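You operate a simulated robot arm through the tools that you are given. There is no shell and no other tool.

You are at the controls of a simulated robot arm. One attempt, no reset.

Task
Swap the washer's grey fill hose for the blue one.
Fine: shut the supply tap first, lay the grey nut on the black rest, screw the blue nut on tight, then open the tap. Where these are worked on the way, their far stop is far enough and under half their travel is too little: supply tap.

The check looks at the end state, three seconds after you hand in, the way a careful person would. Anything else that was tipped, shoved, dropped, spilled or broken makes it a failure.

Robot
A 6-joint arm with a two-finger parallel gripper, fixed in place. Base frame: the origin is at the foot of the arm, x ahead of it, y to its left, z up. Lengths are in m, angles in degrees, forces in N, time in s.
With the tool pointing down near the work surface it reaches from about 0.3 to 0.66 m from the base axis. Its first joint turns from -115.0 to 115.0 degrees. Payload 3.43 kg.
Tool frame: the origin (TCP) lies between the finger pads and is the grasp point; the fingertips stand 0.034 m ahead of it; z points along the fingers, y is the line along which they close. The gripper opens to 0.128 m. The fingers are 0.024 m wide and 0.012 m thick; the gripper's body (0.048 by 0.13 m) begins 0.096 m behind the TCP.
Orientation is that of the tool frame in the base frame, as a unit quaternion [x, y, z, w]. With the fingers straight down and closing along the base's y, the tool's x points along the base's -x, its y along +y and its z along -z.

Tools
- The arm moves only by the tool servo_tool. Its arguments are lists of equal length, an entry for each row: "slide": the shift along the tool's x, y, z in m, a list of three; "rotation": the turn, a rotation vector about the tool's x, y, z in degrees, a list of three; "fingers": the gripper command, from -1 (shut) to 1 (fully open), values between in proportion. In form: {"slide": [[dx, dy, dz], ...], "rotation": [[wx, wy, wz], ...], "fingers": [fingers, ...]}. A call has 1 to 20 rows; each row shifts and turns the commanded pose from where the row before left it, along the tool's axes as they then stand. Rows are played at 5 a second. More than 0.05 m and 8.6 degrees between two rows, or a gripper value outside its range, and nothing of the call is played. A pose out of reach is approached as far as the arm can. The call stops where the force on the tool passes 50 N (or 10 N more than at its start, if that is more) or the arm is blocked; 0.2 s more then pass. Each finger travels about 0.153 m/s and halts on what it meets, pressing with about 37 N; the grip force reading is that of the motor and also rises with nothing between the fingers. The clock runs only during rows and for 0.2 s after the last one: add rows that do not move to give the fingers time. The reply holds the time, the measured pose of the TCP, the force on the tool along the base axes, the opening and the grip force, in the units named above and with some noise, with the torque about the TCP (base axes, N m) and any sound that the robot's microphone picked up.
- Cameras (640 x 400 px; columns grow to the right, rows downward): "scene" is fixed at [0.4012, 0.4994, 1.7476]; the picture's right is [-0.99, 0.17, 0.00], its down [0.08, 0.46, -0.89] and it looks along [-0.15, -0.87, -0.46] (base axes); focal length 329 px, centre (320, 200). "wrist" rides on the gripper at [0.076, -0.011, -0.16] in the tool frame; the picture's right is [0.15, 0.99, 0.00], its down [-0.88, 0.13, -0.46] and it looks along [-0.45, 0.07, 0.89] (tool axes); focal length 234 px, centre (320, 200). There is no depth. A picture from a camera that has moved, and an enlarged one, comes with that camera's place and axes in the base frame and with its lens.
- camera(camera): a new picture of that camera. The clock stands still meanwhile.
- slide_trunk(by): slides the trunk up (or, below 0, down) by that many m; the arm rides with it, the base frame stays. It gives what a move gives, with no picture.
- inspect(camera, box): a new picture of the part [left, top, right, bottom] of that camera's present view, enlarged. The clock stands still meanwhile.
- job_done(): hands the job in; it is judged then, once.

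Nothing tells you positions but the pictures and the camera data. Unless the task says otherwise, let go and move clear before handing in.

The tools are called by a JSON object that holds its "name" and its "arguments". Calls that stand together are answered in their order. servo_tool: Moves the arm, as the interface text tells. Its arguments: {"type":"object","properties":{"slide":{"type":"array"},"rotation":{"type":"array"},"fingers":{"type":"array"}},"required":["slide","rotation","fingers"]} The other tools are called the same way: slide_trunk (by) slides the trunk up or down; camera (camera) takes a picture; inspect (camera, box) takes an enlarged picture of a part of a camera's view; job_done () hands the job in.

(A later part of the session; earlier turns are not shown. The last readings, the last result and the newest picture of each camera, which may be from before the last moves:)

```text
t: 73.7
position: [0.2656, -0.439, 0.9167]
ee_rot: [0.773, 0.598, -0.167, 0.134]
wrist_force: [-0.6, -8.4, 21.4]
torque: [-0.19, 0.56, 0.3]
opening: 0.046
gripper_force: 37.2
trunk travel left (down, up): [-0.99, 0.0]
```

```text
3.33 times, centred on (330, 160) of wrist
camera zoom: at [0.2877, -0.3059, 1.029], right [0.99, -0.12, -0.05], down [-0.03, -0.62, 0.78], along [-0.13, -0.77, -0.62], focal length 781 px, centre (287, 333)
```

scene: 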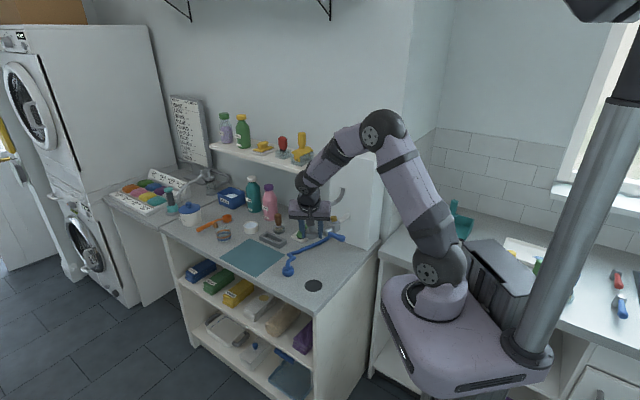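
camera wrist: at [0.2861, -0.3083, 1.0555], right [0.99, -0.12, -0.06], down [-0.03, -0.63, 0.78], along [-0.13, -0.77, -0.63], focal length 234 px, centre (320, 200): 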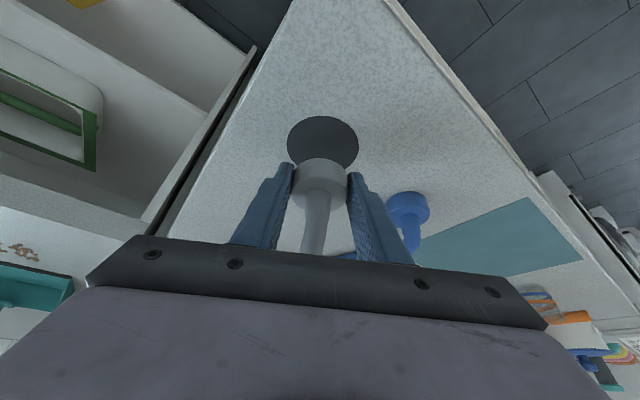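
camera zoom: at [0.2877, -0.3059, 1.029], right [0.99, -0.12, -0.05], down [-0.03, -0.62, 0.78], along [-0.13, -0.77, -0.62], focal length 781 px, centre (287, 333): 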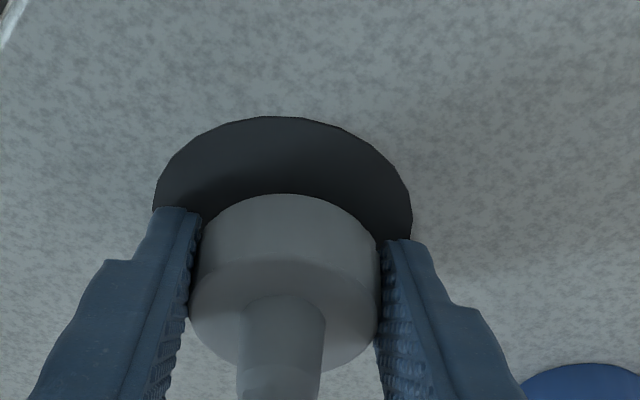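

The fingertips (not the nut) are touching: the nut sits about 1 cm higher in the grip than I thought. I'll raise a hair to unload, then open just a little so the nut settles between the pads.

{"name": "servo_tool", "arguments": {"slide": [[-0.0016, 0, -0.0037], [0, 0, 0]], "rotation": [[0, 0, 0], [0, 0, 0]], "fingers": [-1, -1]}}

{"name": "inspect", "arguments": {"camera": "wrist", "box": [260, 100, 400, 220]}}

```text
t: 74.3
position: [0.2658, -0.4369, 0.9171]
ee_rot: [0.774, 0.598, -0.165, 0.13]
wrist_force: [-0.2, 0.4, 0.2]
torque: [0.02, -0.03, -0.02]
opening: 0.0459
gripper_force: 37.5
trunk travel left (down, up): [-0.99, 0.0]
```

```text
3.33 times, centred on (330, 160) of wrist
camera zoom: at [0.2872, -0.3046, 1.0308], right [0.99, -0.12, -0.06], down [-0.03, -0.63, 0.78], along [-0.13, -0.77, -0.63], focal length 781 px, centre (287, 333)
```

zoom: 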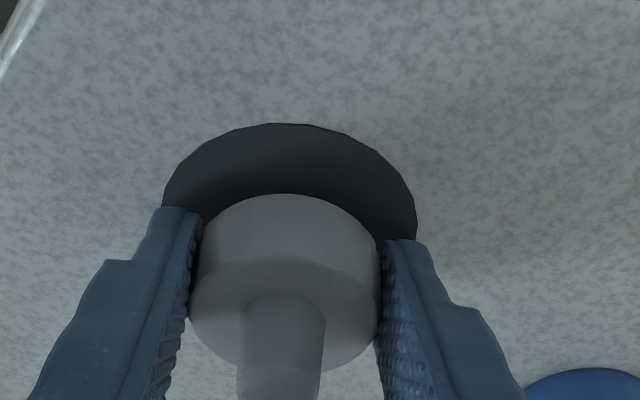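

{"name": "servo_tool", "arguments": {"slide": [[0, 0, 0], [0, 0, 0], [0, 0, 0]], "rotation": [[0, 0, 0], [0, 0, 0], [0, 0, 0]], "fingers": [-0.25, -0.22, -0.22]}}

{"name": "inspect", "arguments": {"camera": "wrist", "box": [260, 100, 400, 220]}}

{"name": "inspect", "arguments": {"camera": "scene", "box": [290, 250, 340, 300]}}

```text
t: 75.1
position: [0.2655, -0.4382, 0.9192]
ee_rot: [0.773, 0.598, -0.166, 0.132]
wrist_force: [-0.6, 0.9, 0.8]
torque: [0.01, 0.02, -0.02]
opening: 0.05
gripper_force: 0.1
trunk travel left (down, up): [-0.99, 0.0]
```

```text
3.33 times, centred on (330, 160) of wrist
camera zoom: at [0.2879, -0.306, 1.0322], right [0.99, -0.12, -0.06], down [-0.03, -0.62, 0.78], along [-0.13, -0.77, -0.62], focal length 781 px, centre (287, 333)
```

zoom: 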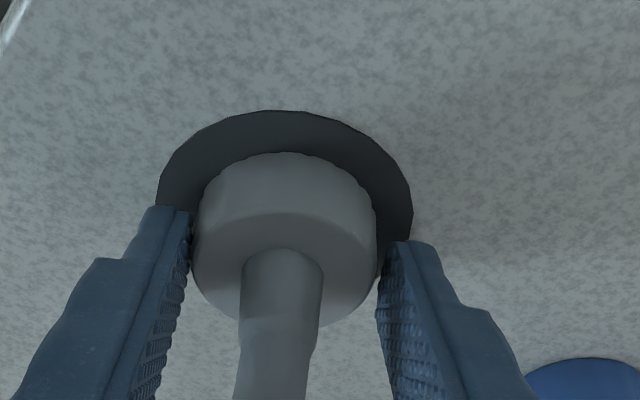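

```text
8.00 times, centred on (315, 275) of scene
camera zoom: at [0.4012, 0.4994, 1.7476], right [-0.99, 0.17, 0.0], down [0.08, 0.46, -0.89], along [-0.15, -0.87, -0.46], focal length 2634 px, centre (360, -400)
```

zoom: 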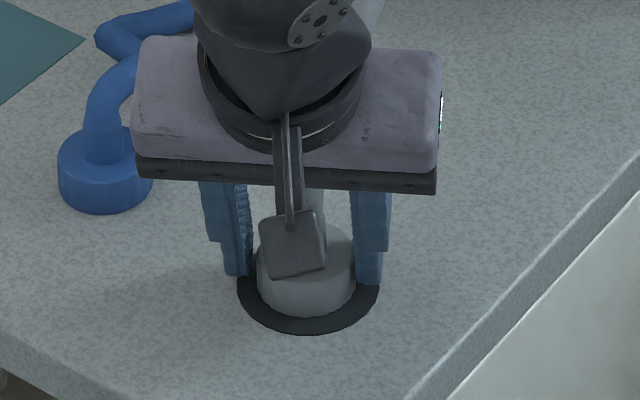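

The grey nut has settled upright on the rest. Opening wider and backing away up along the tool axis.

{"name": "servo_tool", "arguments": {"slide": [[0, 0, 0], [0, 0, 0], [0, 0, -0.02], [0, 0, -0.03], [0, 0, -0.04], [0, 0, -0.04], [0, 0, 0]], "rotation": [[0, 0, 0], [0, 0, 0], [0, 0, 0], [0, 0, 0], [0, 0, 0], [0, 0, 0], [0, 0, 0]], "fingers": [0.2, 0.2, 0.2, 0.2, 0.2, 0.2, 0.2]}}

{"name": "camera", "arguments": {"camera": "wrist"}}

{"name": "inspect", "arguments": {"camera": "scene", "box": [260, 180, 380, 300]}}

```text
t: 76.7
position: [0.2789, -0.3872, 1.0376]
ee_rot: [0.773, 0.597, -0.167, 0.132]
wrist_force: [-0.8, -0.4, -0.1]
torque: [0.01, 0.01, 0.01]
opening: 0.0765
gripper_force: 0.0
trunk travel left (down, up): [-0.99, 0.0]
```

```text
taken
camera wrist: at [0.3011, -0.2551, 1.1516], right [0.99, -0.12, -0.06], down [-0.03, -0.62, 0.78], along [-0.13, -0.77, -0.62], focal length 234 px, centre (320, 200)
```

wrist: 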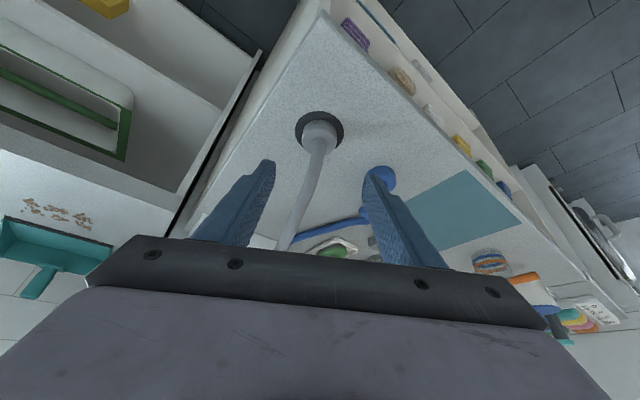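

```text
3.33 times, centred on (320, 240) of scene
camera zoom: at [0.4012, 0.4994, 1.7476], right [-0.99, 0.17, 0.0], down [0.08, 0.46, -0.89], along [-0.15, -0.87, -0.46], focal length 1097 px, centre (320, 67)
```

zoom: 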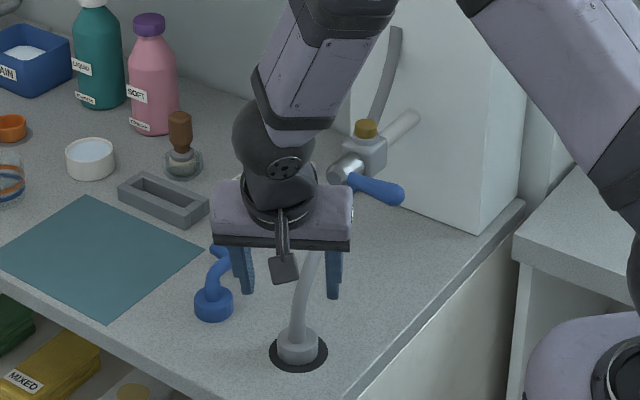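

Grey nut and hose are stable. The hose runs between my fingers, so I'll back out further toward the base before going to the blue nut.

{"name": "servo_tool", "arguments": {"slide": [[0.02, 0, -0.03], [0.02, 0, -0.03], [0.02, 0, -0.03], [0, 0, 0]], "rotation": [[0, 0, 0], [0, 0, 0], [0, 0, 0], [0, 0, 0]], "fingers": [0.2, 0.2, 0.2, 0.2]}}

{"name": "camera", "arguments": {"camera": "wrist"}}

{"name": "inspect", "arguments": {"camera": "scene", "box": [260, 160, 380, 300]}}

```text
t: 77.7
position: [0.2986, -0.299, 1.0932]
ee_rot: [0.774, 0.597, -0.167, 0.132]
wrist_force: [0.0, -0.3, -0.7]
torque: [0.07, 0.02, -0.04]
opening: 0.0769
gripper_force: 0.0
trunk travel left (down, up): [-0.99, 0.0]
```

```text
taken
camera wrist: at [0.3213, -0.1669, 1.2071], right [0.99, -0.12, -0.06], down [-0.03, -0.62, 0.78], along [-0.13, -0.77, -0.62], focal length 234 px, centre (320, 200)
```

wrist: 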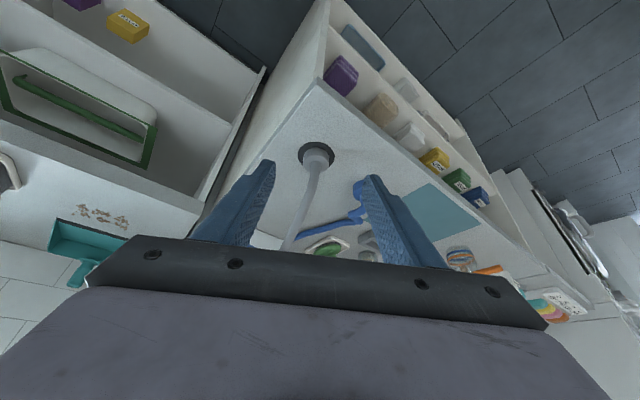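

```text
2.86 times, centred on (320, 230) of scene
camera zoom: at [0.4012, 0.4994, 1.7476], right [-0.99, 0.17, 0.0], down [0.08, 0.46, -0.89], along [-0.15, -0.87, -0.46], focal length 941 px, centre (320, 114)
```

zoom: 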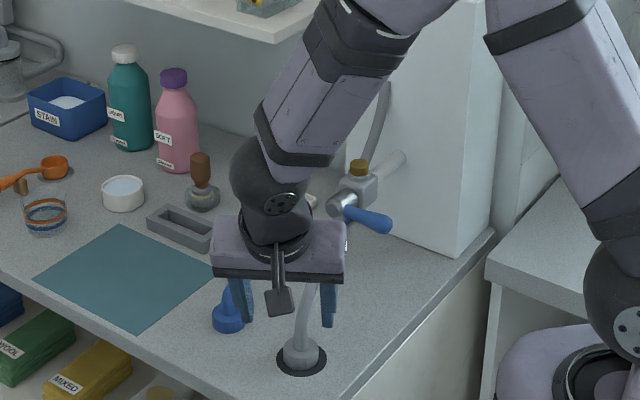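

I'll reduce the tool lean to 12° (better hold on the nut) and move over to the blue nut, which I place at (0.349, -0.532).

{"name": "servo_tool", "arguments": {"slide": [[0, 0, 0], [0, 0, 0], [-0.0327, 0.018, 0.0121], [-0.0327, 0.018, 0.0121], [-0.0327, 0.018, 0.0121], [-0.0327, 0.018, 0.0121], [-0.0327, 0.018, 0.0121], [-0.0327, 0.018, 0.0121], [0, 0, 0]], "rotation": [[0, 6, 0], [0, 6, 0], [0, 0, 0], [0, 0, 0], [0, 0, 0], [0, 0, 0], [0, 0, 0], [0, 0, 0], [0, 0, 0]], "fingers": [0.4, 0.4, 0.4, 0.4, 0.4, 0.4, 0.4, 0.4, 0.4]}}

{"name": "camera", "arguments": {"camera": "wrist"}}

{"name": "inspect", "arguments": {"camera": "scene", "box": [260, 160, 380, 300]}}

```text
t: 79.7
position: [0.352, -0.5221, 1.0682]
ee_rot: [0.786, 0.608, -0.085, 0.069]
wrist_force: [-1.0, -0.1, 0.3]
torque: [-0.02, -0.02, 0.03]
opening: 0.0895
gripper_force: 0.1
trunk travel left (down, up): [-0.99, 0.0]
```

```text
taken
camera wrist: at [0.3677, -0.414, 1.2073], right [0.99, -0.11, -0.03], down [-0.07, -0.77, 0.64], along [-0.09, -0.63, -0.77], focal length 234 px, centre (320, 200)
```

wrist: 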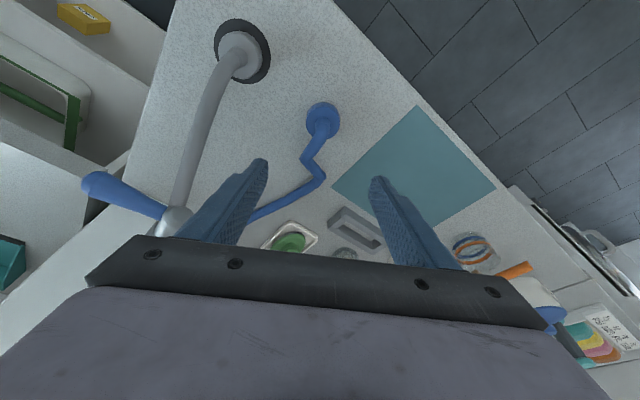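

```text
2.86 times, centred on (320, 230) of scene
camera zoom: at [0.4012, 0.4994, 1.7476], right [-0.99, 0.17, 0.0], down [0.08, 0.46, -0.89], along [-0.15, -0.87, -0.46], focal length 941 px, centre (320, 114)
```

zoom: 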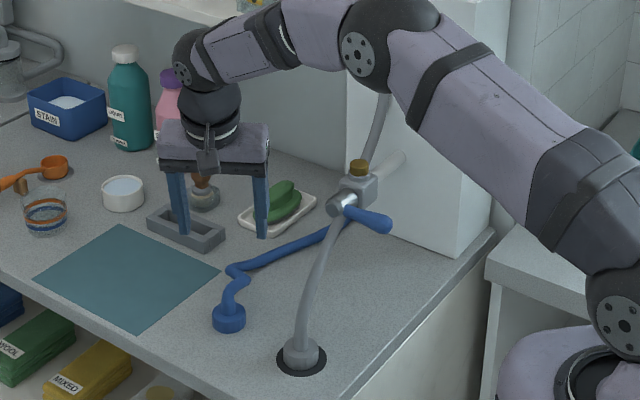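

The blue nut is confirmed at (0.349, -0.530) and its hose leaves between the finger positions. Going down over it.

{"name": "servo_tool", "arguments": {"slide": [[0.0063, -0.0002, 0.0326], [0.0063, -0.0002, 0.0326], [0.0063, -0.0002, 0.0326], [0.0063, -0.0002, 0.0326], [0, 0, 0]], "rotation": [[0, 0, 0], [0, 0, 0], [0, 0, 0], [0, 0, 0], [0, 0, 0]], "fingers": [0.4, 0.4, 0.4, 0.4, 0.4]}}

{"name": "camera", "arguments": {"camera": "wrist"}}

{"name": "inspect", "arguments": {"camera": "scene", "box": [260, 230, 320, 290]}}

```text
t: 80.9
position: [0.3491, -0.5265, 0.9348]
ee_rot: [0.787, 0.607, -0.085, 0.07]
wrist_force: [-0.4, -0.4, -0.8]
torque: [-0.03, -0.01, -0.01]
opening: 0.0898
gripper_force: 0.1
trunk travel left (down, up): [-0.99, 0.0]
```

```text
taken
camera wrist: at [0.3652, -0.4192, 1.0729], right [0.99, -0.11, -0.03], down [-0.07, -0.77, 0.64], along [-0.09, -0.63, -0.77], focal length 234 px, centre (320, 200)
```

wrist: 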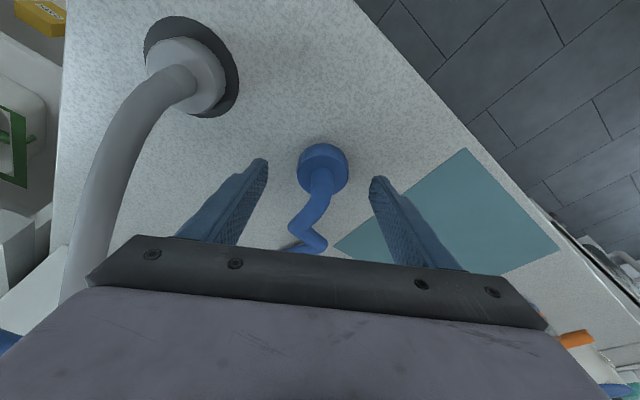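

```text
6.67 times, centred on (290, 260) of scene
camera zoom: at [0.4012, 0.4994, 1.7476], right [-0.99, 0.17, 0.0], down [0.08, 0.46, -0.89], along [-0.15, -0.87, -0.46], focal length 2195 px, centre (520, -200)
```

zoom: 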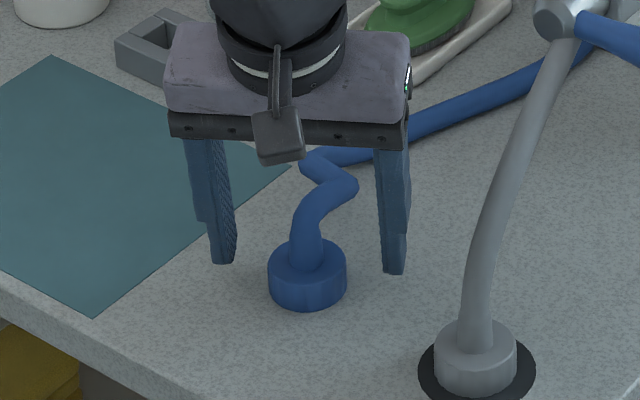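

{"name": "servo_tool", "arguments": {"slide": [[0.0032, 0.0009, 0.0084], [0.0031, 0.0008, 0.0074], [0, 0, 0]], "rotation": [[0, 0, 0], [0, 0, 0], [0, 0, 0]], "fingers": [0.4, 0.4, 0.4]}}

{"name": "inspect", "arguments": {"camera": "wrist", "box": [240, 110, 400, 230]}}

{"name": "inspect", "arguments": {"camera": "scene", "box": [260, 230, 320, 290]}}

```text
t: 81.7
position: [0.3538, -0.5262, 0.9172]
ee_rot: [0.786, 0.608, -0.085, 0.069]
wrist_force: [-0.2, 0.0, -0.2]
torque: [-0.01, 0.02, 0.0]
opening: 0.0898
gripper_force: 0.0
trunk travel left (down, up): [-0.99, 0.0]
```

```text
3.33 times, centred on (320, 170) of wrist
camera zoom: at [0.3688, -0.4183, 1.0565], right [0.99, -0.11, -0.03], down [-0.07, -0.77, 0.64], along [-0.09, -0.63, -0.77], focal length 781 px, centre (320, 300)
```

zoom: 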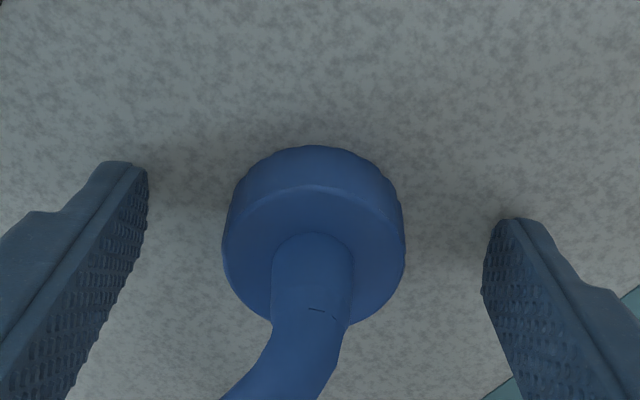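

```text
6.67 times, centred on (290, 260) of scene
camera zoom: at [0.4012, 0.4994, 1.7476], right [-0.99, 0.17, 0.0], down [0.08, 0.46, -0.89], along [-0.15, -0.87, -0.46], focal length 2195 px, centre (520, -200)
```

zoom: 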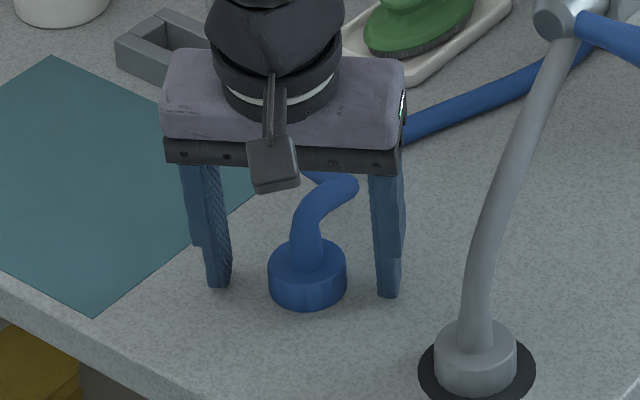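

The nut is centred but only its upper half is covered by the pads; I'll go about 4 mm lower.

{"name": "servo_tool", "arguments": {"slide": [[-0.0015, -0.0012, 0.0039], [0, 0, 0]], "rotation": [[0, 0, 0], [0, 0, 0]], "fingers": [0.4, 0.4]}}

```text
t: 82.3
position: [0.3523, -0.5249, 0.9146]
ee_rot: [0.786, 0.608, -0.084, 0.07]
wrist_force: [3.7, 8.2, 11.7]
torque: [0.53, 0.46, -0.47]
opening: 0.0888
gripper_force: 0.1
trunk travel left (down, up): [-0.99, 0.0]
```

Fingertips have touched the counter. Up 2 mm, then close.

{"name": "servo_tool", "arguments": {"slide": [[-0.0005, 0, -0.0025], [0, 0, 0], [0, 0, 0], [0, 0, 0], [0, 0, 0], [0, 0, 0]], "rotation": [[0, 0, 0], [0, 0, 0], [0, 0, 0], [0, 0, 0], [0, 0, 0], [0, 0, 0]], "fingers": [0.4, 0, -0.3, -1, -1, -1]}}

{"name": "inspect", "arguments": {"camera": "wrist", "box": [240, 110, 400, 230]}}

{"name": "inspect", "arguments": {"camera": "scene", "box": [260, 230, 320, 290]}}

```text
t: 83.7
position: [0.3524, -0.5288, 0.9159]
ee_rot: [0.786, 0.609, -0.085, 0.068]
wrist_force: [0.8, 0.8, -0.1]
torque: [-0.03, 0.0, -0.02]
opening: 0.0456
gripper_force: 36.9
trunk travel left (down, up): [-0.99, 0.0]
```

```text
3.33 times, centred on (320, 170) of wrist
camera zoom: at [0.3677, -0.4209, 1.055], right [0.99, -0.11, -0.03], down [-0.07, -0.77, 0.64], along [-0.09, -0.63, -0.77], focal length 781 px, centre (320, 300)
```

zoom: 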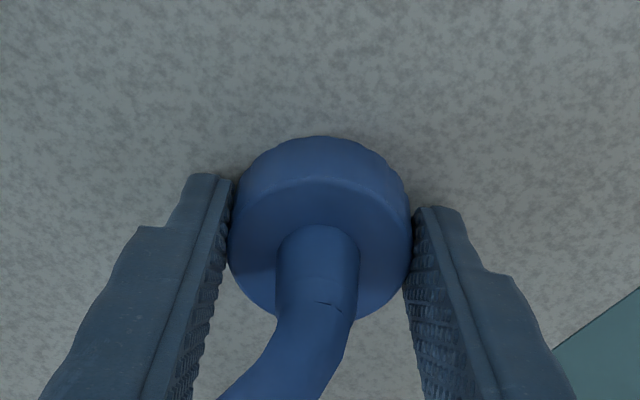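

```text
6.67 times, centred on (290, 260) of scene
camera zoom: at [0.4012, 0.4994, 1.7476], right [-0.99, 0.17, 0.0], down [0.08, 0.46, -0.89], along [-0.15, -0.87, -0.46], focal length 2195 px, centre (520, -200)
```

zoom: 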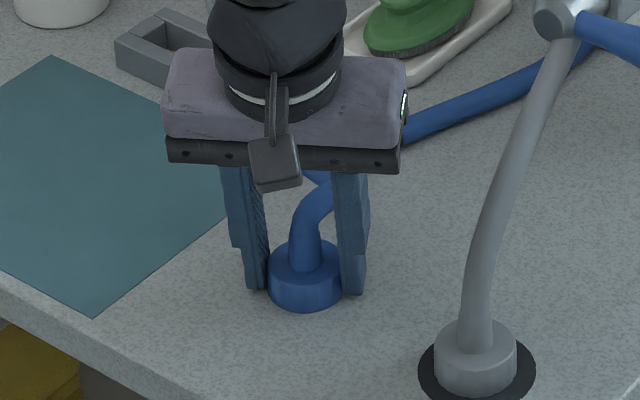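

Blue nut gripped at 45.6 mm. Lifting and checking.

{"name": "servo_tool", "arguments": {"slide": [[-0.0022, 0, -0.0098], [-0.0044, 0, -0.0195], [-0.0065, 0, -0.0293], [0, 0, 0]], "rotation": [[0, 0, 0], [0, 0, 0], [0, 0, 0], [0, 0, 0]], "fingers": [-1, -1, -1, -1]}}

{"name": "inspect", "arguments": {"camera": "wrist", "box": [240, 110, 400, 230]}}

{"name": "inspect", "arguments": {"camera": "scene", "box": [260, 180, 380, 280]}}

```text
t: 84.7
position: [0.3534, -0.5292, 0.978]
ee_rot: [0.786, 0.608, -0.085, 0.069]
wrist_force: [0.5, 0.1, 1.2]
torque: [0.0, -0.02, -0.01]
opening: 0.0457
gripper_force: 36.8
trunk travel left (down, up): [-0.99, 0.0]
```

```text
3.33 times, centred on (320, 170) of wrist
camera zoom: at [0.3688, -0.4232, 1.1166], right [0.99, -0.11, -0.03], down [-0.07, -0.77, 0.64], along [-0.09, -0.63, -0.77], focal length 781 px, centre (320, 300)
```

zoom: 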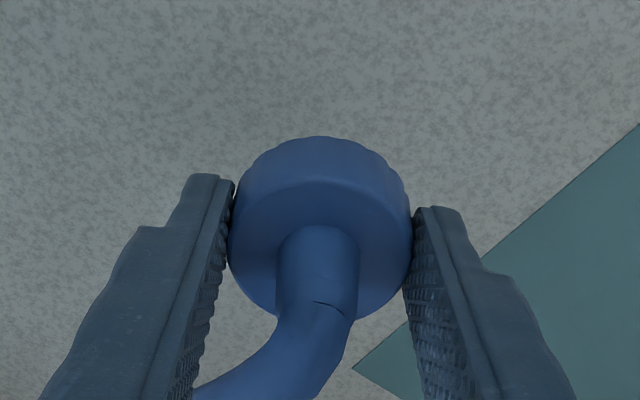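

```text
4.00 times, centred on (320, 230) of scene
camera zoom: at [0.4012, 0.4994, 1.7476], right [-0.99, 0.17, 0.0], down [0.08, 0.46, -0.89], along [-0.15, -0.87, -0.46], focal length 1317 px, centre (320, 80)
```

zoom: 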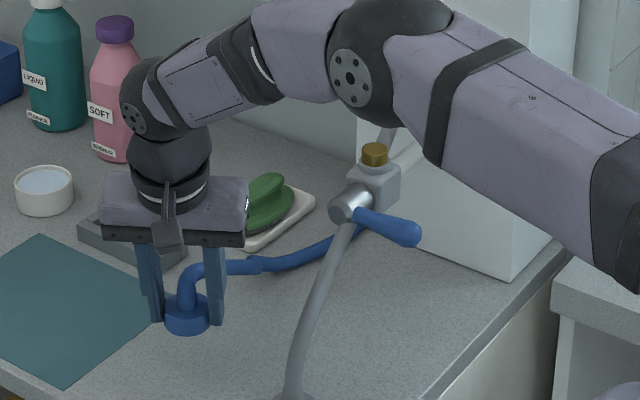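

The blue nut is held and its hose follows easily. I'll carry it up and over to above the brass stub.

{"name": "servo_tool", "arguments": {"slide": [[-0.0087, 0, -0.039], [-0.0087, 0, -0.039], [-0.0229, -0.0294, -0.008], [-0.0229, -0.0294, -0.008], [-0.0229, -0.0294, -0.008], [-0.0229, -0.0294, -0.008], [-0.0229, -0.0294, -0.008], [-0.0229, -0.0294, -0.008], [0, 0, 0]], "rotation": [[0, 0, 0], [0, 0, 0], [0, 0, 0], [0, 0, 0], [0, 0, 0], [0, 0, 0], [0, 0, 0], [0, 0, 0], [0, 0, 0]], "fingers": [-1, -1, -1, -1, -1, -1, -1, -1, -1]}}

{"name": "inspect", "arguments": {"camera": "wrist", "box": [240, 110, 400, 230]}}

{"name": "inspect", "arguments": {"camera": "scene", "box": [290, 160, 380, 240]}}

```text
t: 86.7
position: [0.151, -0.6053, 1.1326]
ee_rot: [0.787, 0.608, -0.085, 0.068]
wrist_force: [0.1, 0.9, -0.3]
torque: [-0.02, 0.06, 0.0]
opening: 0.0458
gripper_force: 36.8
trunk travel left (down, up): [-0.99, 0.0]
```

```text
3.33 times, centred on (320, 170) of wrist
camera zoom: at [0.1667, -0.4991, 1.2715], right [0.99, -0.11, -0.03], down [-0.07, -0.77, 0.64], along [-0.09, -0.63, -0.77], focal length 781 px, centre (320, 300)
```

zoom: 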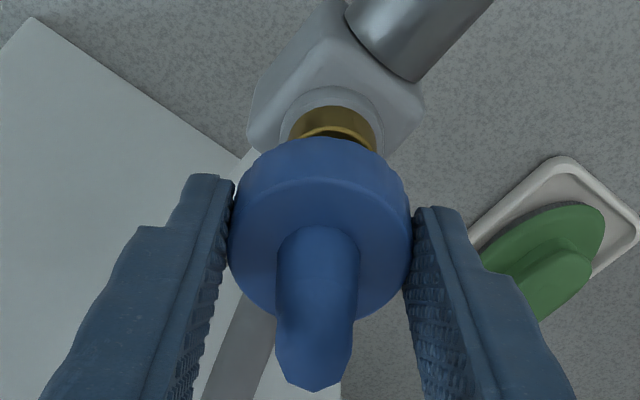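

```text
5.00 times, centred on (335, 200) of scene
camera zoom: at [0.4012, 0.4994, 1.7476], right [-0.99, 0.17, 0.0], down [0.08, 0.46, -0.89], along [-0.15, -0.87, -0.46], focal length 1646 px, centre (245, 200)
```

zoom: 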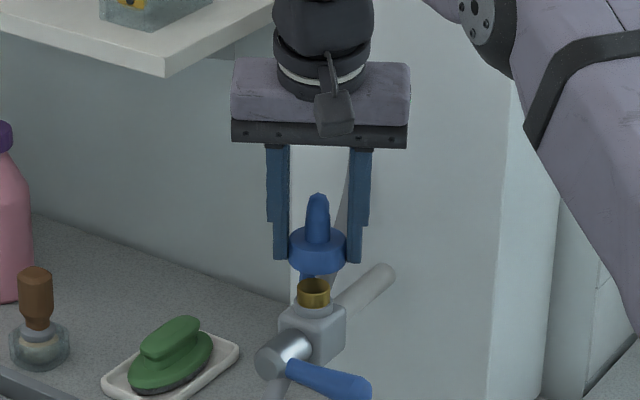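

Nearly on top of the stub. I'll swing the hand 48° about the nut axis (starting position for tightening), which also gives a second view for alignment.

{"name": "servo_tool", "arguments": {"slide": [[0, 0.0025, 0], [0, -0.001, 0], [0, -0.001, 0], [0, -0.001, 0], [0, -0.001, 0], [0, -0.001, 0], [0, -0.001, 0], [0, 0, 0]], "rotation": [[0, 0, 0], [-1.74, 0, -7.8], [-1.74, 0, -7.8], [-1.74, 0, -7.8], [-1.74, 0, -7.8], [-1.74, 0, -7.8], [-1.74, 0, -7.8], [0, 0, 0]], "fingers": [-1, -1, -1, -1, -1, -1, -1, -1]}}

{"name": "inspect", "arguments": {"camera": "wrist", "box": [240, 110, 400, 230]}}

{"name": "inspect", "arguments": {"camera": "scene", "box": [310, 180, 360, 230]}}

```text
t: 88.5
position: [0.1476, -0.6051, 1.1324]
ee_rot: [0.471, 0.875, -0.052, 0.099]
wrist_force: [-0.4, 0.2, 0.5]
torque: [0.0, 0.0, 0.02]
opening: 0.0459
gripper_force: 37.6
trunk travel left (down, up): [-0.99, 0.0]
```

```text
3.33 times, centred on (320, 170) of wrist
camera zoom: at [0.0769, -0.5214, 1.2706], right [0.75, 0.67, -0.03], down [0.52, -0.56, 0.64], along [0.41, -0.49, -0.77], focal length 781 px, centre (320, 300)
```

zoom: 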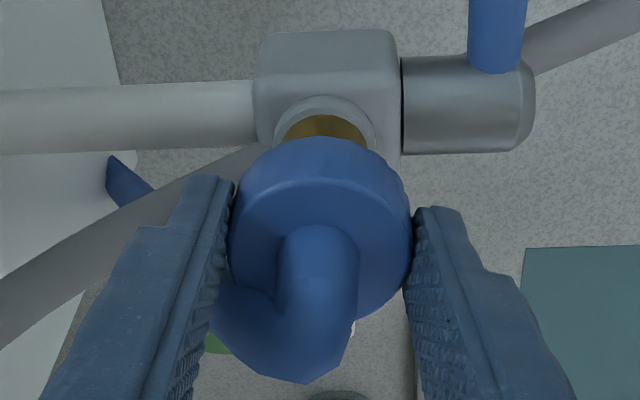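

```text
8.00 times, centred on (335, 205) of scene
camera zoom: at [0.4012, 0.4994, 1.7476], right [-0.99, 0.17, 0.0], down [0.08, 0.46, -0.89], along [-0.15, -0.87, -0.46], focal length 2634 px, centre (200, 160)
```

zoom: 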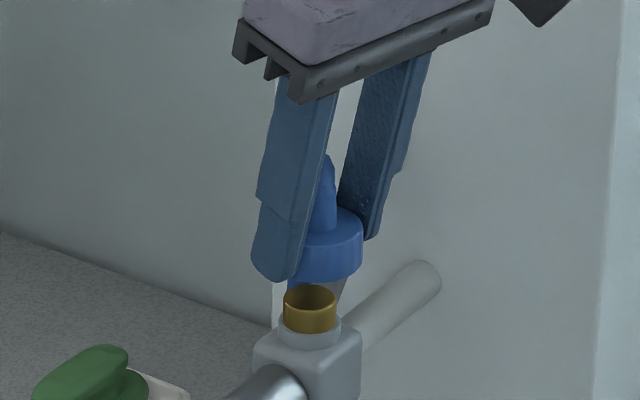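

Lateral alignment is good in both views. I'll nudge 1–2 mm and descend in small steps, watching for contact.

{"name": "servo_tool", "arguments": {"slide": [[-0.002, 0.001, 0.0004], [0.0022, 0, 0.0098], [0.0011, 0, 0.0049], [0, 0, 0]], "rotation": [[0, 0, 0], [0, 0, 0], [0, 0, 0], [0, 0, 0]], "fingers": [-1, -1, -1, -1]}}

{"name": "inspect", "arguments": {"camera": "scene", "box": [310, 180, 360, 230]}}

{"name": "inspect", "arguments": {"camera": "wrist", "box": [240, 110, 400, 230]}}

```text
t: 89.5
position: [0.1482, -0.6052, 1.1169]
ee_rot: [0.471, 0.875, -0.051, 0.099]
wrist_force: [-0.4, -0.8, -0.1]
torque: [-0.03, 0.01, 0.0]
opening: 0.0458
gripper_force: 36.9
trunk travel left (down, up): [-0.99, 0.0]
```

```text
8.00 times, centred on (335, 205) of scene
camera zoom: at [0.4012, 0.4994, 1.7476], right [-0.99, 0.17, 0.0], down [0.08, 0.46, -0.89], along [-0.15, -0.87, -0.46], focal length 2634 px, centre (200, 160)
```

zoom: 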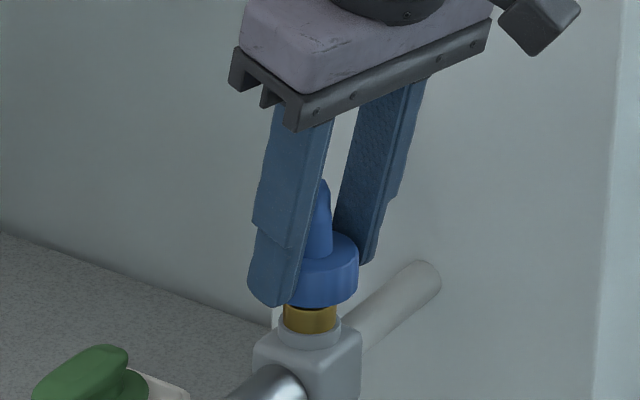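

```text
3.33 times, centred on (320, 170) of wrist
camera zoom: at [0.0787, -0.5218, 1.2562], right [0.75, 0.66, -0.03], down [0.52, -0.56, 0.64], along [0.41, -0.49, -0.77], focal length 781 px, centre (320, 300)
```

zoom: 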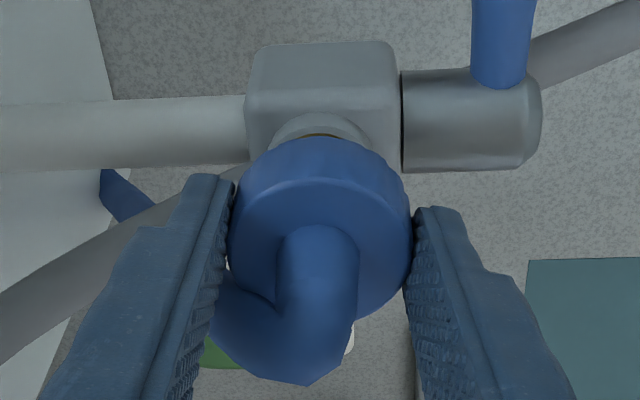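

{"name": "servo_tool", "arguments": {"slide": [[0.0009, 0, 0.0039], [0.0009, 0, 0.0039], [0, 0, 0]], "rotation": [[0, 0, 0], [0, 0, 0], [0, 0, 0]], "fingers": [-1, -1, -1]}}

```text
t: 90.3
position: [0.1489, -0.6057, 1.1083]
ee_rot: [0.471, 0.875, -0.05, 0.1]
wrist_force: [0.0, 1.1, -0.4]
torque: [0.01, -0.02, 0.03]
opening: 0.0455
gripper_force: 36.8
trunk travel left (down, up): [-0.99, 0.0]
```

{"name": "servo_tool", "arguments": {"slide": [[0.0009, 0, 0.0039], [0, 0, 0]], "rotation": [[0, 0, 0], [0, 0, 0]], "fingers": [-1, -1]}}

{"name": "inspect", "arguments": {"camera": "scene", "box": [310, 180, 360, 230]}}

```text
t: 90.9
position: [0.1485, -0.6064, 1.1052]
ee_rot: [0.472, 0.874, -0.051, 0.099]
wrist_force: [-0.4, -0.4, -0.4]
torque: [-0.01, -0.01, -0.04]
opening: 0.0458
gripper_force: 36.8
trunk travel left (down, up): [-0.99, 0.0]
```

```text
8.00 times, centred on (335, 205) of scene
camera zoom: at [0.4012, 0.4994, 1.7476], right [-0.99, 0.17, 0.0], down [0.08, 0.46, -0.89], along [-0.15, -0.87, -0.46], focal length 2634 px, centre (200, 160)
```

zoom: 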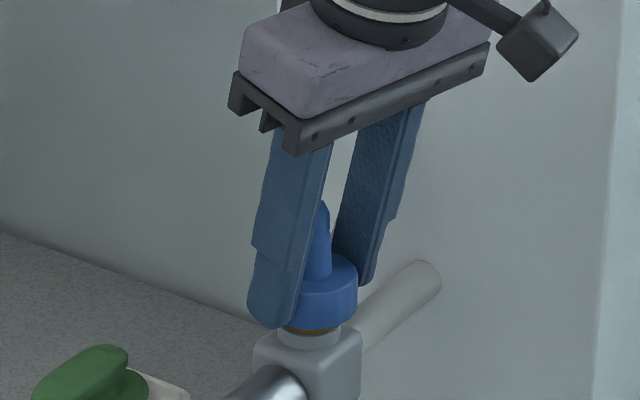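

The blue nut is going over the stub without touching. Continuing gently.

{"name": "servo_tool", "arguments": {"slide": [[0.0006, 0, 0.0024], [0, 0, 0]], "rotation": [[0, 0, 0], [0, 0, 0]], "fingers": [-1, -1]}}

```text
t: 91.5
position: [0.1477, -0.6056, 1.1031]
ee_rot: [0.472, 0.875, -0.052, 0.099]
wrist_force: [-0.6, -1.5, -0.3]
torque: [-0.01, 0.01, 0.01]
opening: 0.0458
gripper_force: 37.3
trunk travel left (down, up): [-0.99, 0.0]
```

{"name": "servo_tool", "arguments": {"slide": [[0.0006, 0, 0.0024], [0, 0, 0]], "rotation": [[0, 0, 0], [0, 0, 0]], "fingers": [-1, -1]}}

{"name": "inspect", "arguments": {"camera": "scene", "box": [322, 195, 352, 225]}}

```text
t: 92.1
position: [0.1487, -0.6068, 1.0994]
ee_rot: [0.472, 0.874, -0.052, 0.1]
wrist_force: [-0.8, -1.7, 0.4]
torque: [-0.16, 0.25, 0.02]
opening: 0.0457
gripper_force: 36.6
trunk travel left (down, up): [-0.99, 0.0]
```

```text
13.33 times, centred on (337, 210) of scene
camera zoom: at [0.4012, 0.4994, 1.7476], right [-0.99, 0.17, 0.0], down [0.08, 0.46, -0.89], along [-0.15, -0.87, -0.46], focal length 4389 px, centre (93, 67)
```

zoom: 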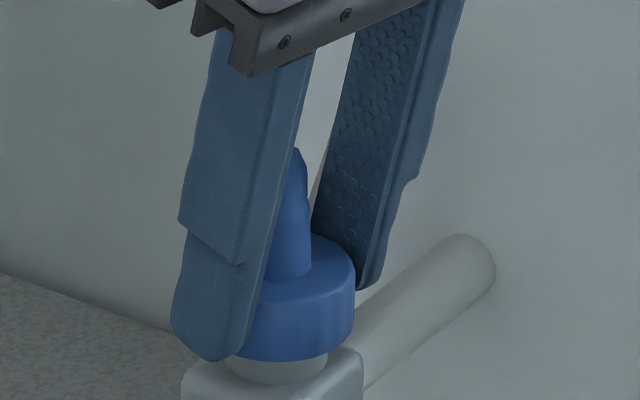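

The nut now sits at the same height where the grey one came free. I'll start turning clockwise with light downward feed.

{"name": "servo_tool", "arguments": {"slide": [[0, 0.0009, 0.0004], [0, 0.0009, 0.0002], [0, 0.0009, 0.0002], [0, 0.0009, 0.0002], [0, 0.0009, 0.0002], [0, 0, 0]], "rotation": [[1.63, 0, 7.32], [1.63, 0, 7.32], [1.63, 0, 7.32], [1.63, 0, 7.32], [1.63, 0, 7.32], [0, 0, 0]], "fingers": [-1, -1, -1, -1, -1, -1]}}

{"name": "inspect", "arguments": {"camera": "scene", "box": [322, 195, 352, 225]}}

{"name": "inspect", "arguments": {"camera": "wrist", "box": [240, 110, 400, 230]}}

```text
t: 93.5
position: [0.1519, -0.6051, 1.1001]
ee_rot: [0.728, 0.677, -0.079, 0.078]
wrist_force: [-3.0, -7.6, 7.1]
torque: [-0.79, 0.4, -0.01]
opening: 0.0456
gripper_force: 37.3
trunk travel left (down, up): [-0.99, 0.0]
```

```text
13.33 times, centred on (337, 210) of scene
camera zoom: at [0.4012, 0.4994, 1.7476], right [-0.99, 0.17, 0.0], down [0.08, 0.46, -0.89], along [-0.15, -0.87, -0.46], focal length 4389 px, centre (93, 67)
```

zoom: 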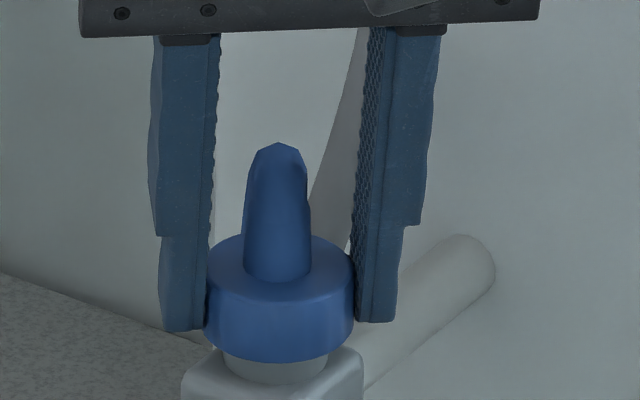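

```text
3.33 times, centred on (320, 170) of wrist
camera zoom: at [0.1482, -0.4973, 1.2383], right [1.0, 0.07, -0.03], down [0.07, -0.77, 0.64], along [0.03, -0.64, -0.77], focal length 781 px, centre (320, 300)
```

zoom: 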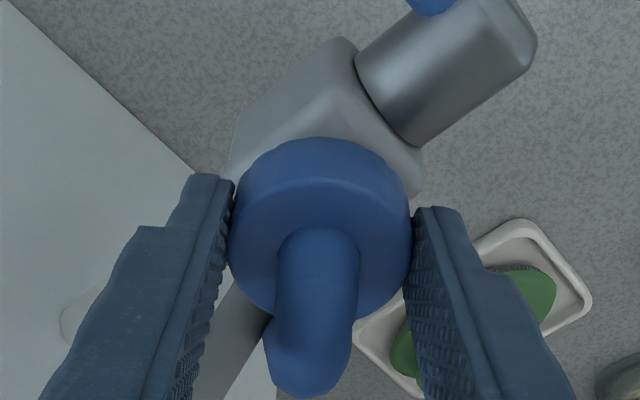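

{"name": "servo_tool", "arguments": {"slide": [[-0.001, 0.0009, 0.0004], [-0.001, 0.0009, 0.0004], [0, 0.0009, 0.0003], [0, 0.0009, 0.0003], [0, 0.0009, 0.0003], [0, 0, 0]], "rotation": [[1.63, 0, 7.32], [1.63, 0, 7.32], [1.63, 0, 7.32], [1.63, 0, 7.32], [1.63, 0, 7.32], [0, 0, 0]], "fingers": [-1, -1, -1, -1, -1, -1]}}

{"name": "inspect", "arguments": {"camera": "scene", "box": [322, 195, 352, 225]}}

{"name": "inspect", "arguments": {"camera": "wrist", "box": [240, 110, 400, 230]}}

```text
t: 94.9
position: [0.1552, -0.6078, 1.1001]
ee_rot: [0.907, 0.406, -0.098, 0.047]
wrist_force: [-7.0, -1.8, 9.9]
torque: [-0.22, 0.6, -0.04]
opening: 0.0455
gripper_force: 37.3
trunk travel left (down, up): [-0.99, 0.0]
```

```text
13.33 times, centred on (337, 210) of scene
camera zoom: at [0.4012, 0.4994, 1.7476], right [-0.99, 0.17, 0.0], down [0.08, 0.46, -0.89], along [-0.15, -0.87, -0.46], focal length 4389 px, centre (93, 67)
```

zoom: 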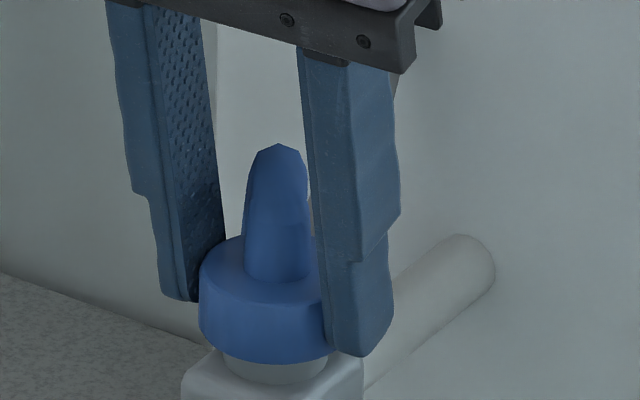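

```text
3.33 times, centred on (320, 170) of wrist
camera zoom: at [0.2189, -0.5197, 1.2384], right [0.83, -0.55, -0.03], down [-0.41, -0.65, 0.63], along [-0.37, -0.52, -0.77], focal length 781 px, centre (320, 300)
```

zoom: 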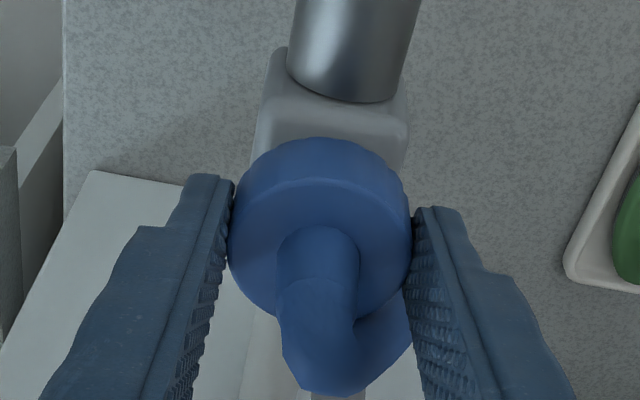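

No clear sign of descent yet. I'll release, swing back, and regrip for another stroke.

{"name": "servo_tool", "arguments": {"slide": [[0, 0, 0], [0, 0, 0], [0, -0.0009, 0], [0, -0.0009, 0], [0, -0.0009, 0], [0, -0.0009, 0], [0, -0.0009, 0], [0, -0.0009, 0], [0, -0.0009, 0], [0, -0.0009, 0], [0, -0.0009, 0], [0, -0.0009, 0], [0, 0, 0]], "rotation": [[0, 0, 0], [0, 0, 0], [-1.63, 0, -7.32], [-1.63, 0, -7.32], [-1.63, 0, -7.32], [-1.63, 0, -7.32], [-1.63, 0, -7.32], [-1.63, 0, -7.32], [-1.63, 0, -7.32], [-1.63, 0, -7.32], [-1.63, 0, -7.32], [-1.63, 0, -7.32], [0, 0, 0]], "fingers": [0, 0, 0, 0, 0, 0, 0, 0, 0, 0, 0, 0, 0]}}

{"name": "inspect", "arguments": {"camera": "scene", "box": [322, 195, 352, 225]}}

{"name": "inspect", "arguments": {"camera": "wrist", "box": [240, 110, 400, 230]}}

```text
t: 97.7
position: [0.1492, -0.6082, 1.0961]
ee_rot: [0.471, 0.875, -0.051, 0.098]
wrist_force: [0.2, -0.1, -0.4]
torque: [0.0, 0.0, 0.0]
opening: 0.0638
gripper_force: 0.0
trunk travel left (down, up): [-0.99, 0.0]
```

```text
13.33 times, centred on (337, 210) of scene
camera zoom: at [0.4012, 0.4994, 1.7476], right [-0.99, 0.17, 0.0], down [0.08, 0.46, -0.89], along [-0.15, -0.87, -0.46], focal length 4389 px, centre (93, 67)
```

zoom: 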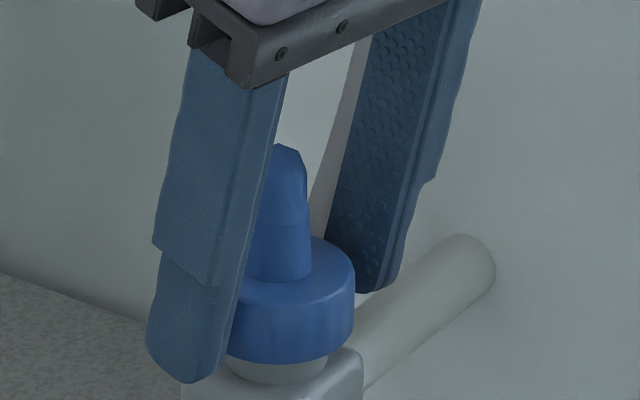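

```text
3.33 times, centred on (320, 170) of wrist
camera zoom: at [0.0794, -0.524, 1.2345], right [0.75, 0.67, -0.03], down [0.52, -0.56, 0.64], along [0.41, -0.49, -0.77], focal length 781 px, centre (320, 300)
```

zoom: 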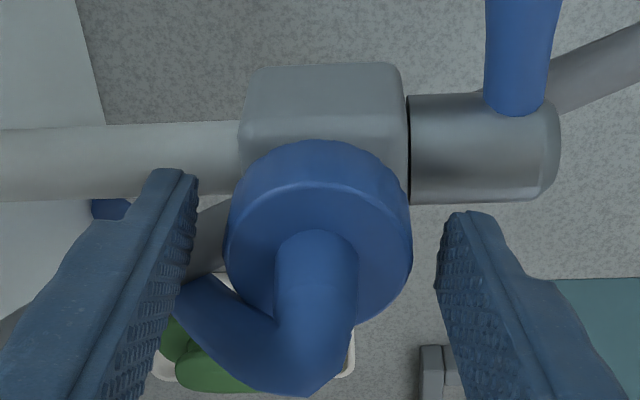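

{"name": "servo_tool", "arguments": {"slide": [[0, 0, 0], [0, 0, 0], [0, 0, 0], [0, 0.0009, 0.0001], [0, 0.0009, 0.0002], [0, 0.0009, 0.0002], [0, 0.0009, 0.0002], [0, 0.0009, 0.0002], [0, 0.0009, 0.0002], [0, 0.0009, 0.0002], [0, 0.0009, 0.0002], [0, 0.0009, 0.0002], [0, 0.0009, 0.0002], [0, 0, 0]], "rotation": [[0, 0, 0], [0, 0, 0], [0, 0, 0], [1.63, 0, 7.32], [1.63, 0, 7.32], [1.63, 0, 7.32], [1.63, 0, 7.32], [1.63, 0, 7.32], [1.63, 0, 7.32], [1.63, 0, 7.32], [1.63, 0, 7.32], [1.63, 0, 7.32], [1.63, 0, 7.32], [0, 0, 0]], "fingers": [-0.5, -1, -1, -1, -1, -1, -1, -1, -1, -1, -1, -1, -1, -1]}}

{"name": "inspect", "arguments": {"camera": "scene", "box": [322, 195, 352, 225]}}

{"name": "inspect", "arguments": {"camera": "wrist", "box": [240, 110, 400, 230]}}

```text
t: 100.7
position: [0.1556, -0.6081, 1.0955]
ee_rot: [0.907, 0.406, -0.097, 0.046]
wrist_force: [-11.6, -4.2, 1.7]
torque: [-0.26, 0.63, -0.04]
opening: 0.0449
gripper_force: 37.2
trunk travel left (down, up): [-0.99, 0.0]
```

```text
13.33 times, centred on (337, 210) of scene
camera zoom: at [0.4012, 0.4994, 1.7476], right [-0.99, 0.17, 0.0], down [0.08, 0.46, -0.89], along [-0.15, -0.87, -0.46], focal length 4389 px, centre (93, 67)
```

zoom: 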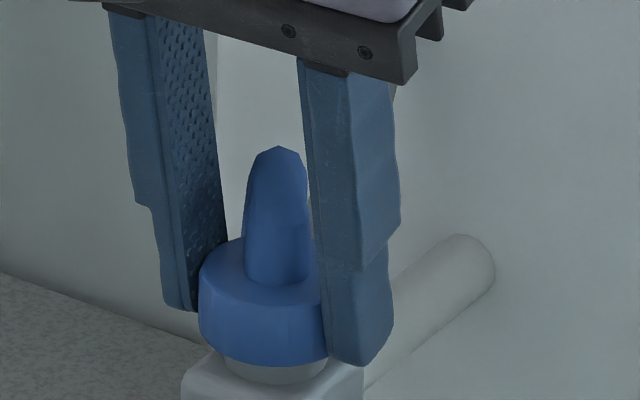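

```text
3.33 times, centred on (320, 170) of wrist
camera zoom: at [0.2182, -0.5205, 1.2345], right [0.83, -0.55, -0.03], down [-0.41, -0.65, 0.63], along [-0.37, -0.52, -0.77], focal length 781 px, centre (320, 300)
```

zoom: 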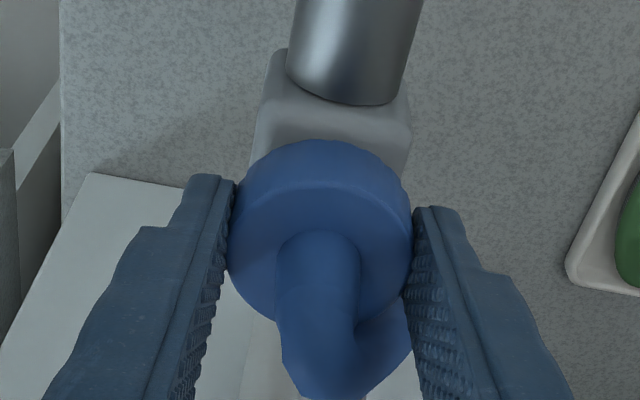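

It is threading: the nut and hose tip have moved down slightly. Next stroke.

{"name": "servo_tool", "arguments": {"slide": [[0, 0, 0], [0, 0, 0], [0, -0.0009, 0], [0, -0.0009, 0], [0, -0.0009, 0], [0, -0.0009, 0], [0, -0.0009, 0], [0, -0.0009, 0], [0, -0.0009, 0], [0, -0.0009, 0], [0, -0.0009, 0], [0, -0.0009, 0], [0, 0, 0]], "rotation": [[0, 0, 0], [0, 0, 0], [-1.63, 0, -7.32], [-1.63, 0, -7.32], [-1.63, 0, -7.32], [-1.63, 0, -7.32], [-1.63, 0, -7.32], [-1.63, 0, -7.32], [-1.63, 0, -7.32], [-1.63, 0, -7.32], [-1.63, 0, -7.32], [-1.63, 0, -7.32], [0, 0, 0]], "fingers": [0, 0, 0, 0, 0, 0, 0, 0, 0, 0, 0, 0, 0]}}

{"name": "inspect", "arguments": {"camera": "wrist", "box": [240, 110, 400, 230]}}

{"name": "servo_tool", "arguments": {"slide": [[0, 0, 0], [0, 0, 0], [0, 0, 0], [0, 0.0009, 0.0001], [0, 0.0009, 0.0002], [0, 0.0009, 0.0002], [0, 0.0009, 0.0002], [-0.0005, 0.0009, 0.0002], [-0.0005, 0.0009, 0.0002], [-0.0005, 0.0009, 0.0002], [-0.0005, 0.0009, 0.0002], [-0.0005, 0.0009, 0.0002], [-0.0005, 0.0009, 0.0002], [0, 0, 0]], "rotation": [[0, 0, 0], [0, 0, 0], [0, 0, 0], [1.63, 0, 7.32], [1.63, 0, 7.32], [1.63, 0, 7.32], [1.63, 0, 7.32], [1.63, 0, 7.32], [1.63, 0, 7.32], [1.63, 0, 7.32], [1.63, 0, 7.32], [1.63, 0, 7.32], [1.63, 0, 7.32], [0, 0, 0]], "fingers": [-0.5, -1, -1, -1, -1, -1, -1, -1, -1, -1, -1, -1, -1, -1]}}

{"name": "inspect", "arguments": {"camera": "scene", "box": [322, 195, 352, 225]}}

```text
t: 103.5
position: [0.1486, -0.6069, 1.0954]
ee_rot: [0.471, 0.875, -0.05, 0.099]
wrist_force: [0.0, -0.9, 0.6]
torque: [0.02, -0.01, -0.04]
opening: 0.0638
gripper_force: 0.2
trunk travel left (down, up): [-0.99, 0.0]
```

```text
3.33 times, centred on (320, 170) of wrist
camera zoom: at [0.0789, -0.5229, 1.2339], right [0.75, 0.67, -0.03], down [0.52, -0.56, 0.64], along [0.41, -0.49, -0.77], focal length 781 px, centre (320, 300)
```

zoom: 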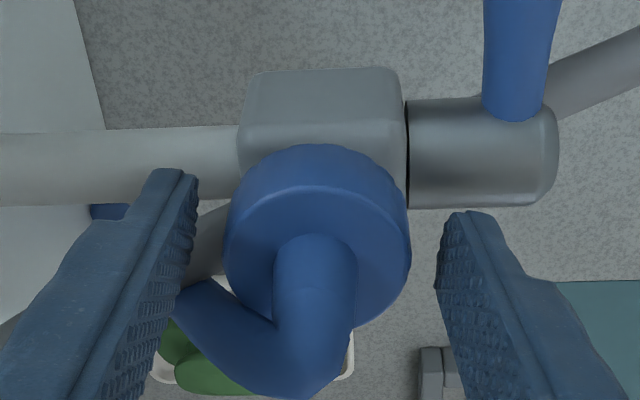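

```text
t: 106.5
position: [0.1568, -0.6071, 1.0945]
ee_rot: [0.907, 0.407, -0.097, 0.045]
wrist_force: [-3.2, 8.6, -0.3]
torque: [0.01, 0.27, -0.01]
opening: 0.0453
gripper_force: 37.4
trunk travel left (down, up): [-0.99, 0.0]
```

```text
13.33 times, centred on (337, 210) of scene
camera zoom: at [0.4012, 0.4994, 1.7476], right [-0.99, 0.17, 0.0], down [0.08, 0.46, -0.89], along [-0.15, -0.87, -0.46], focal length 4389 px, centre (93, 67)
```

zoom: 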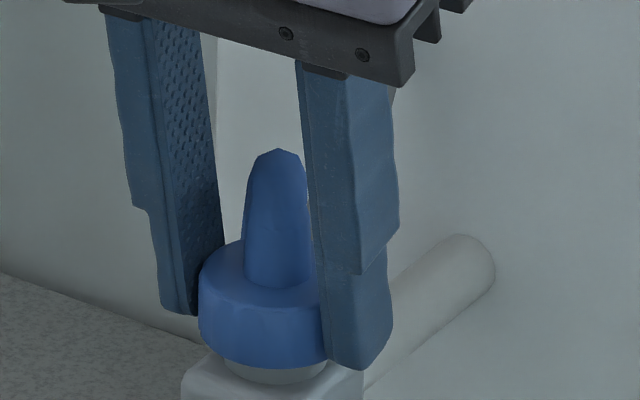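

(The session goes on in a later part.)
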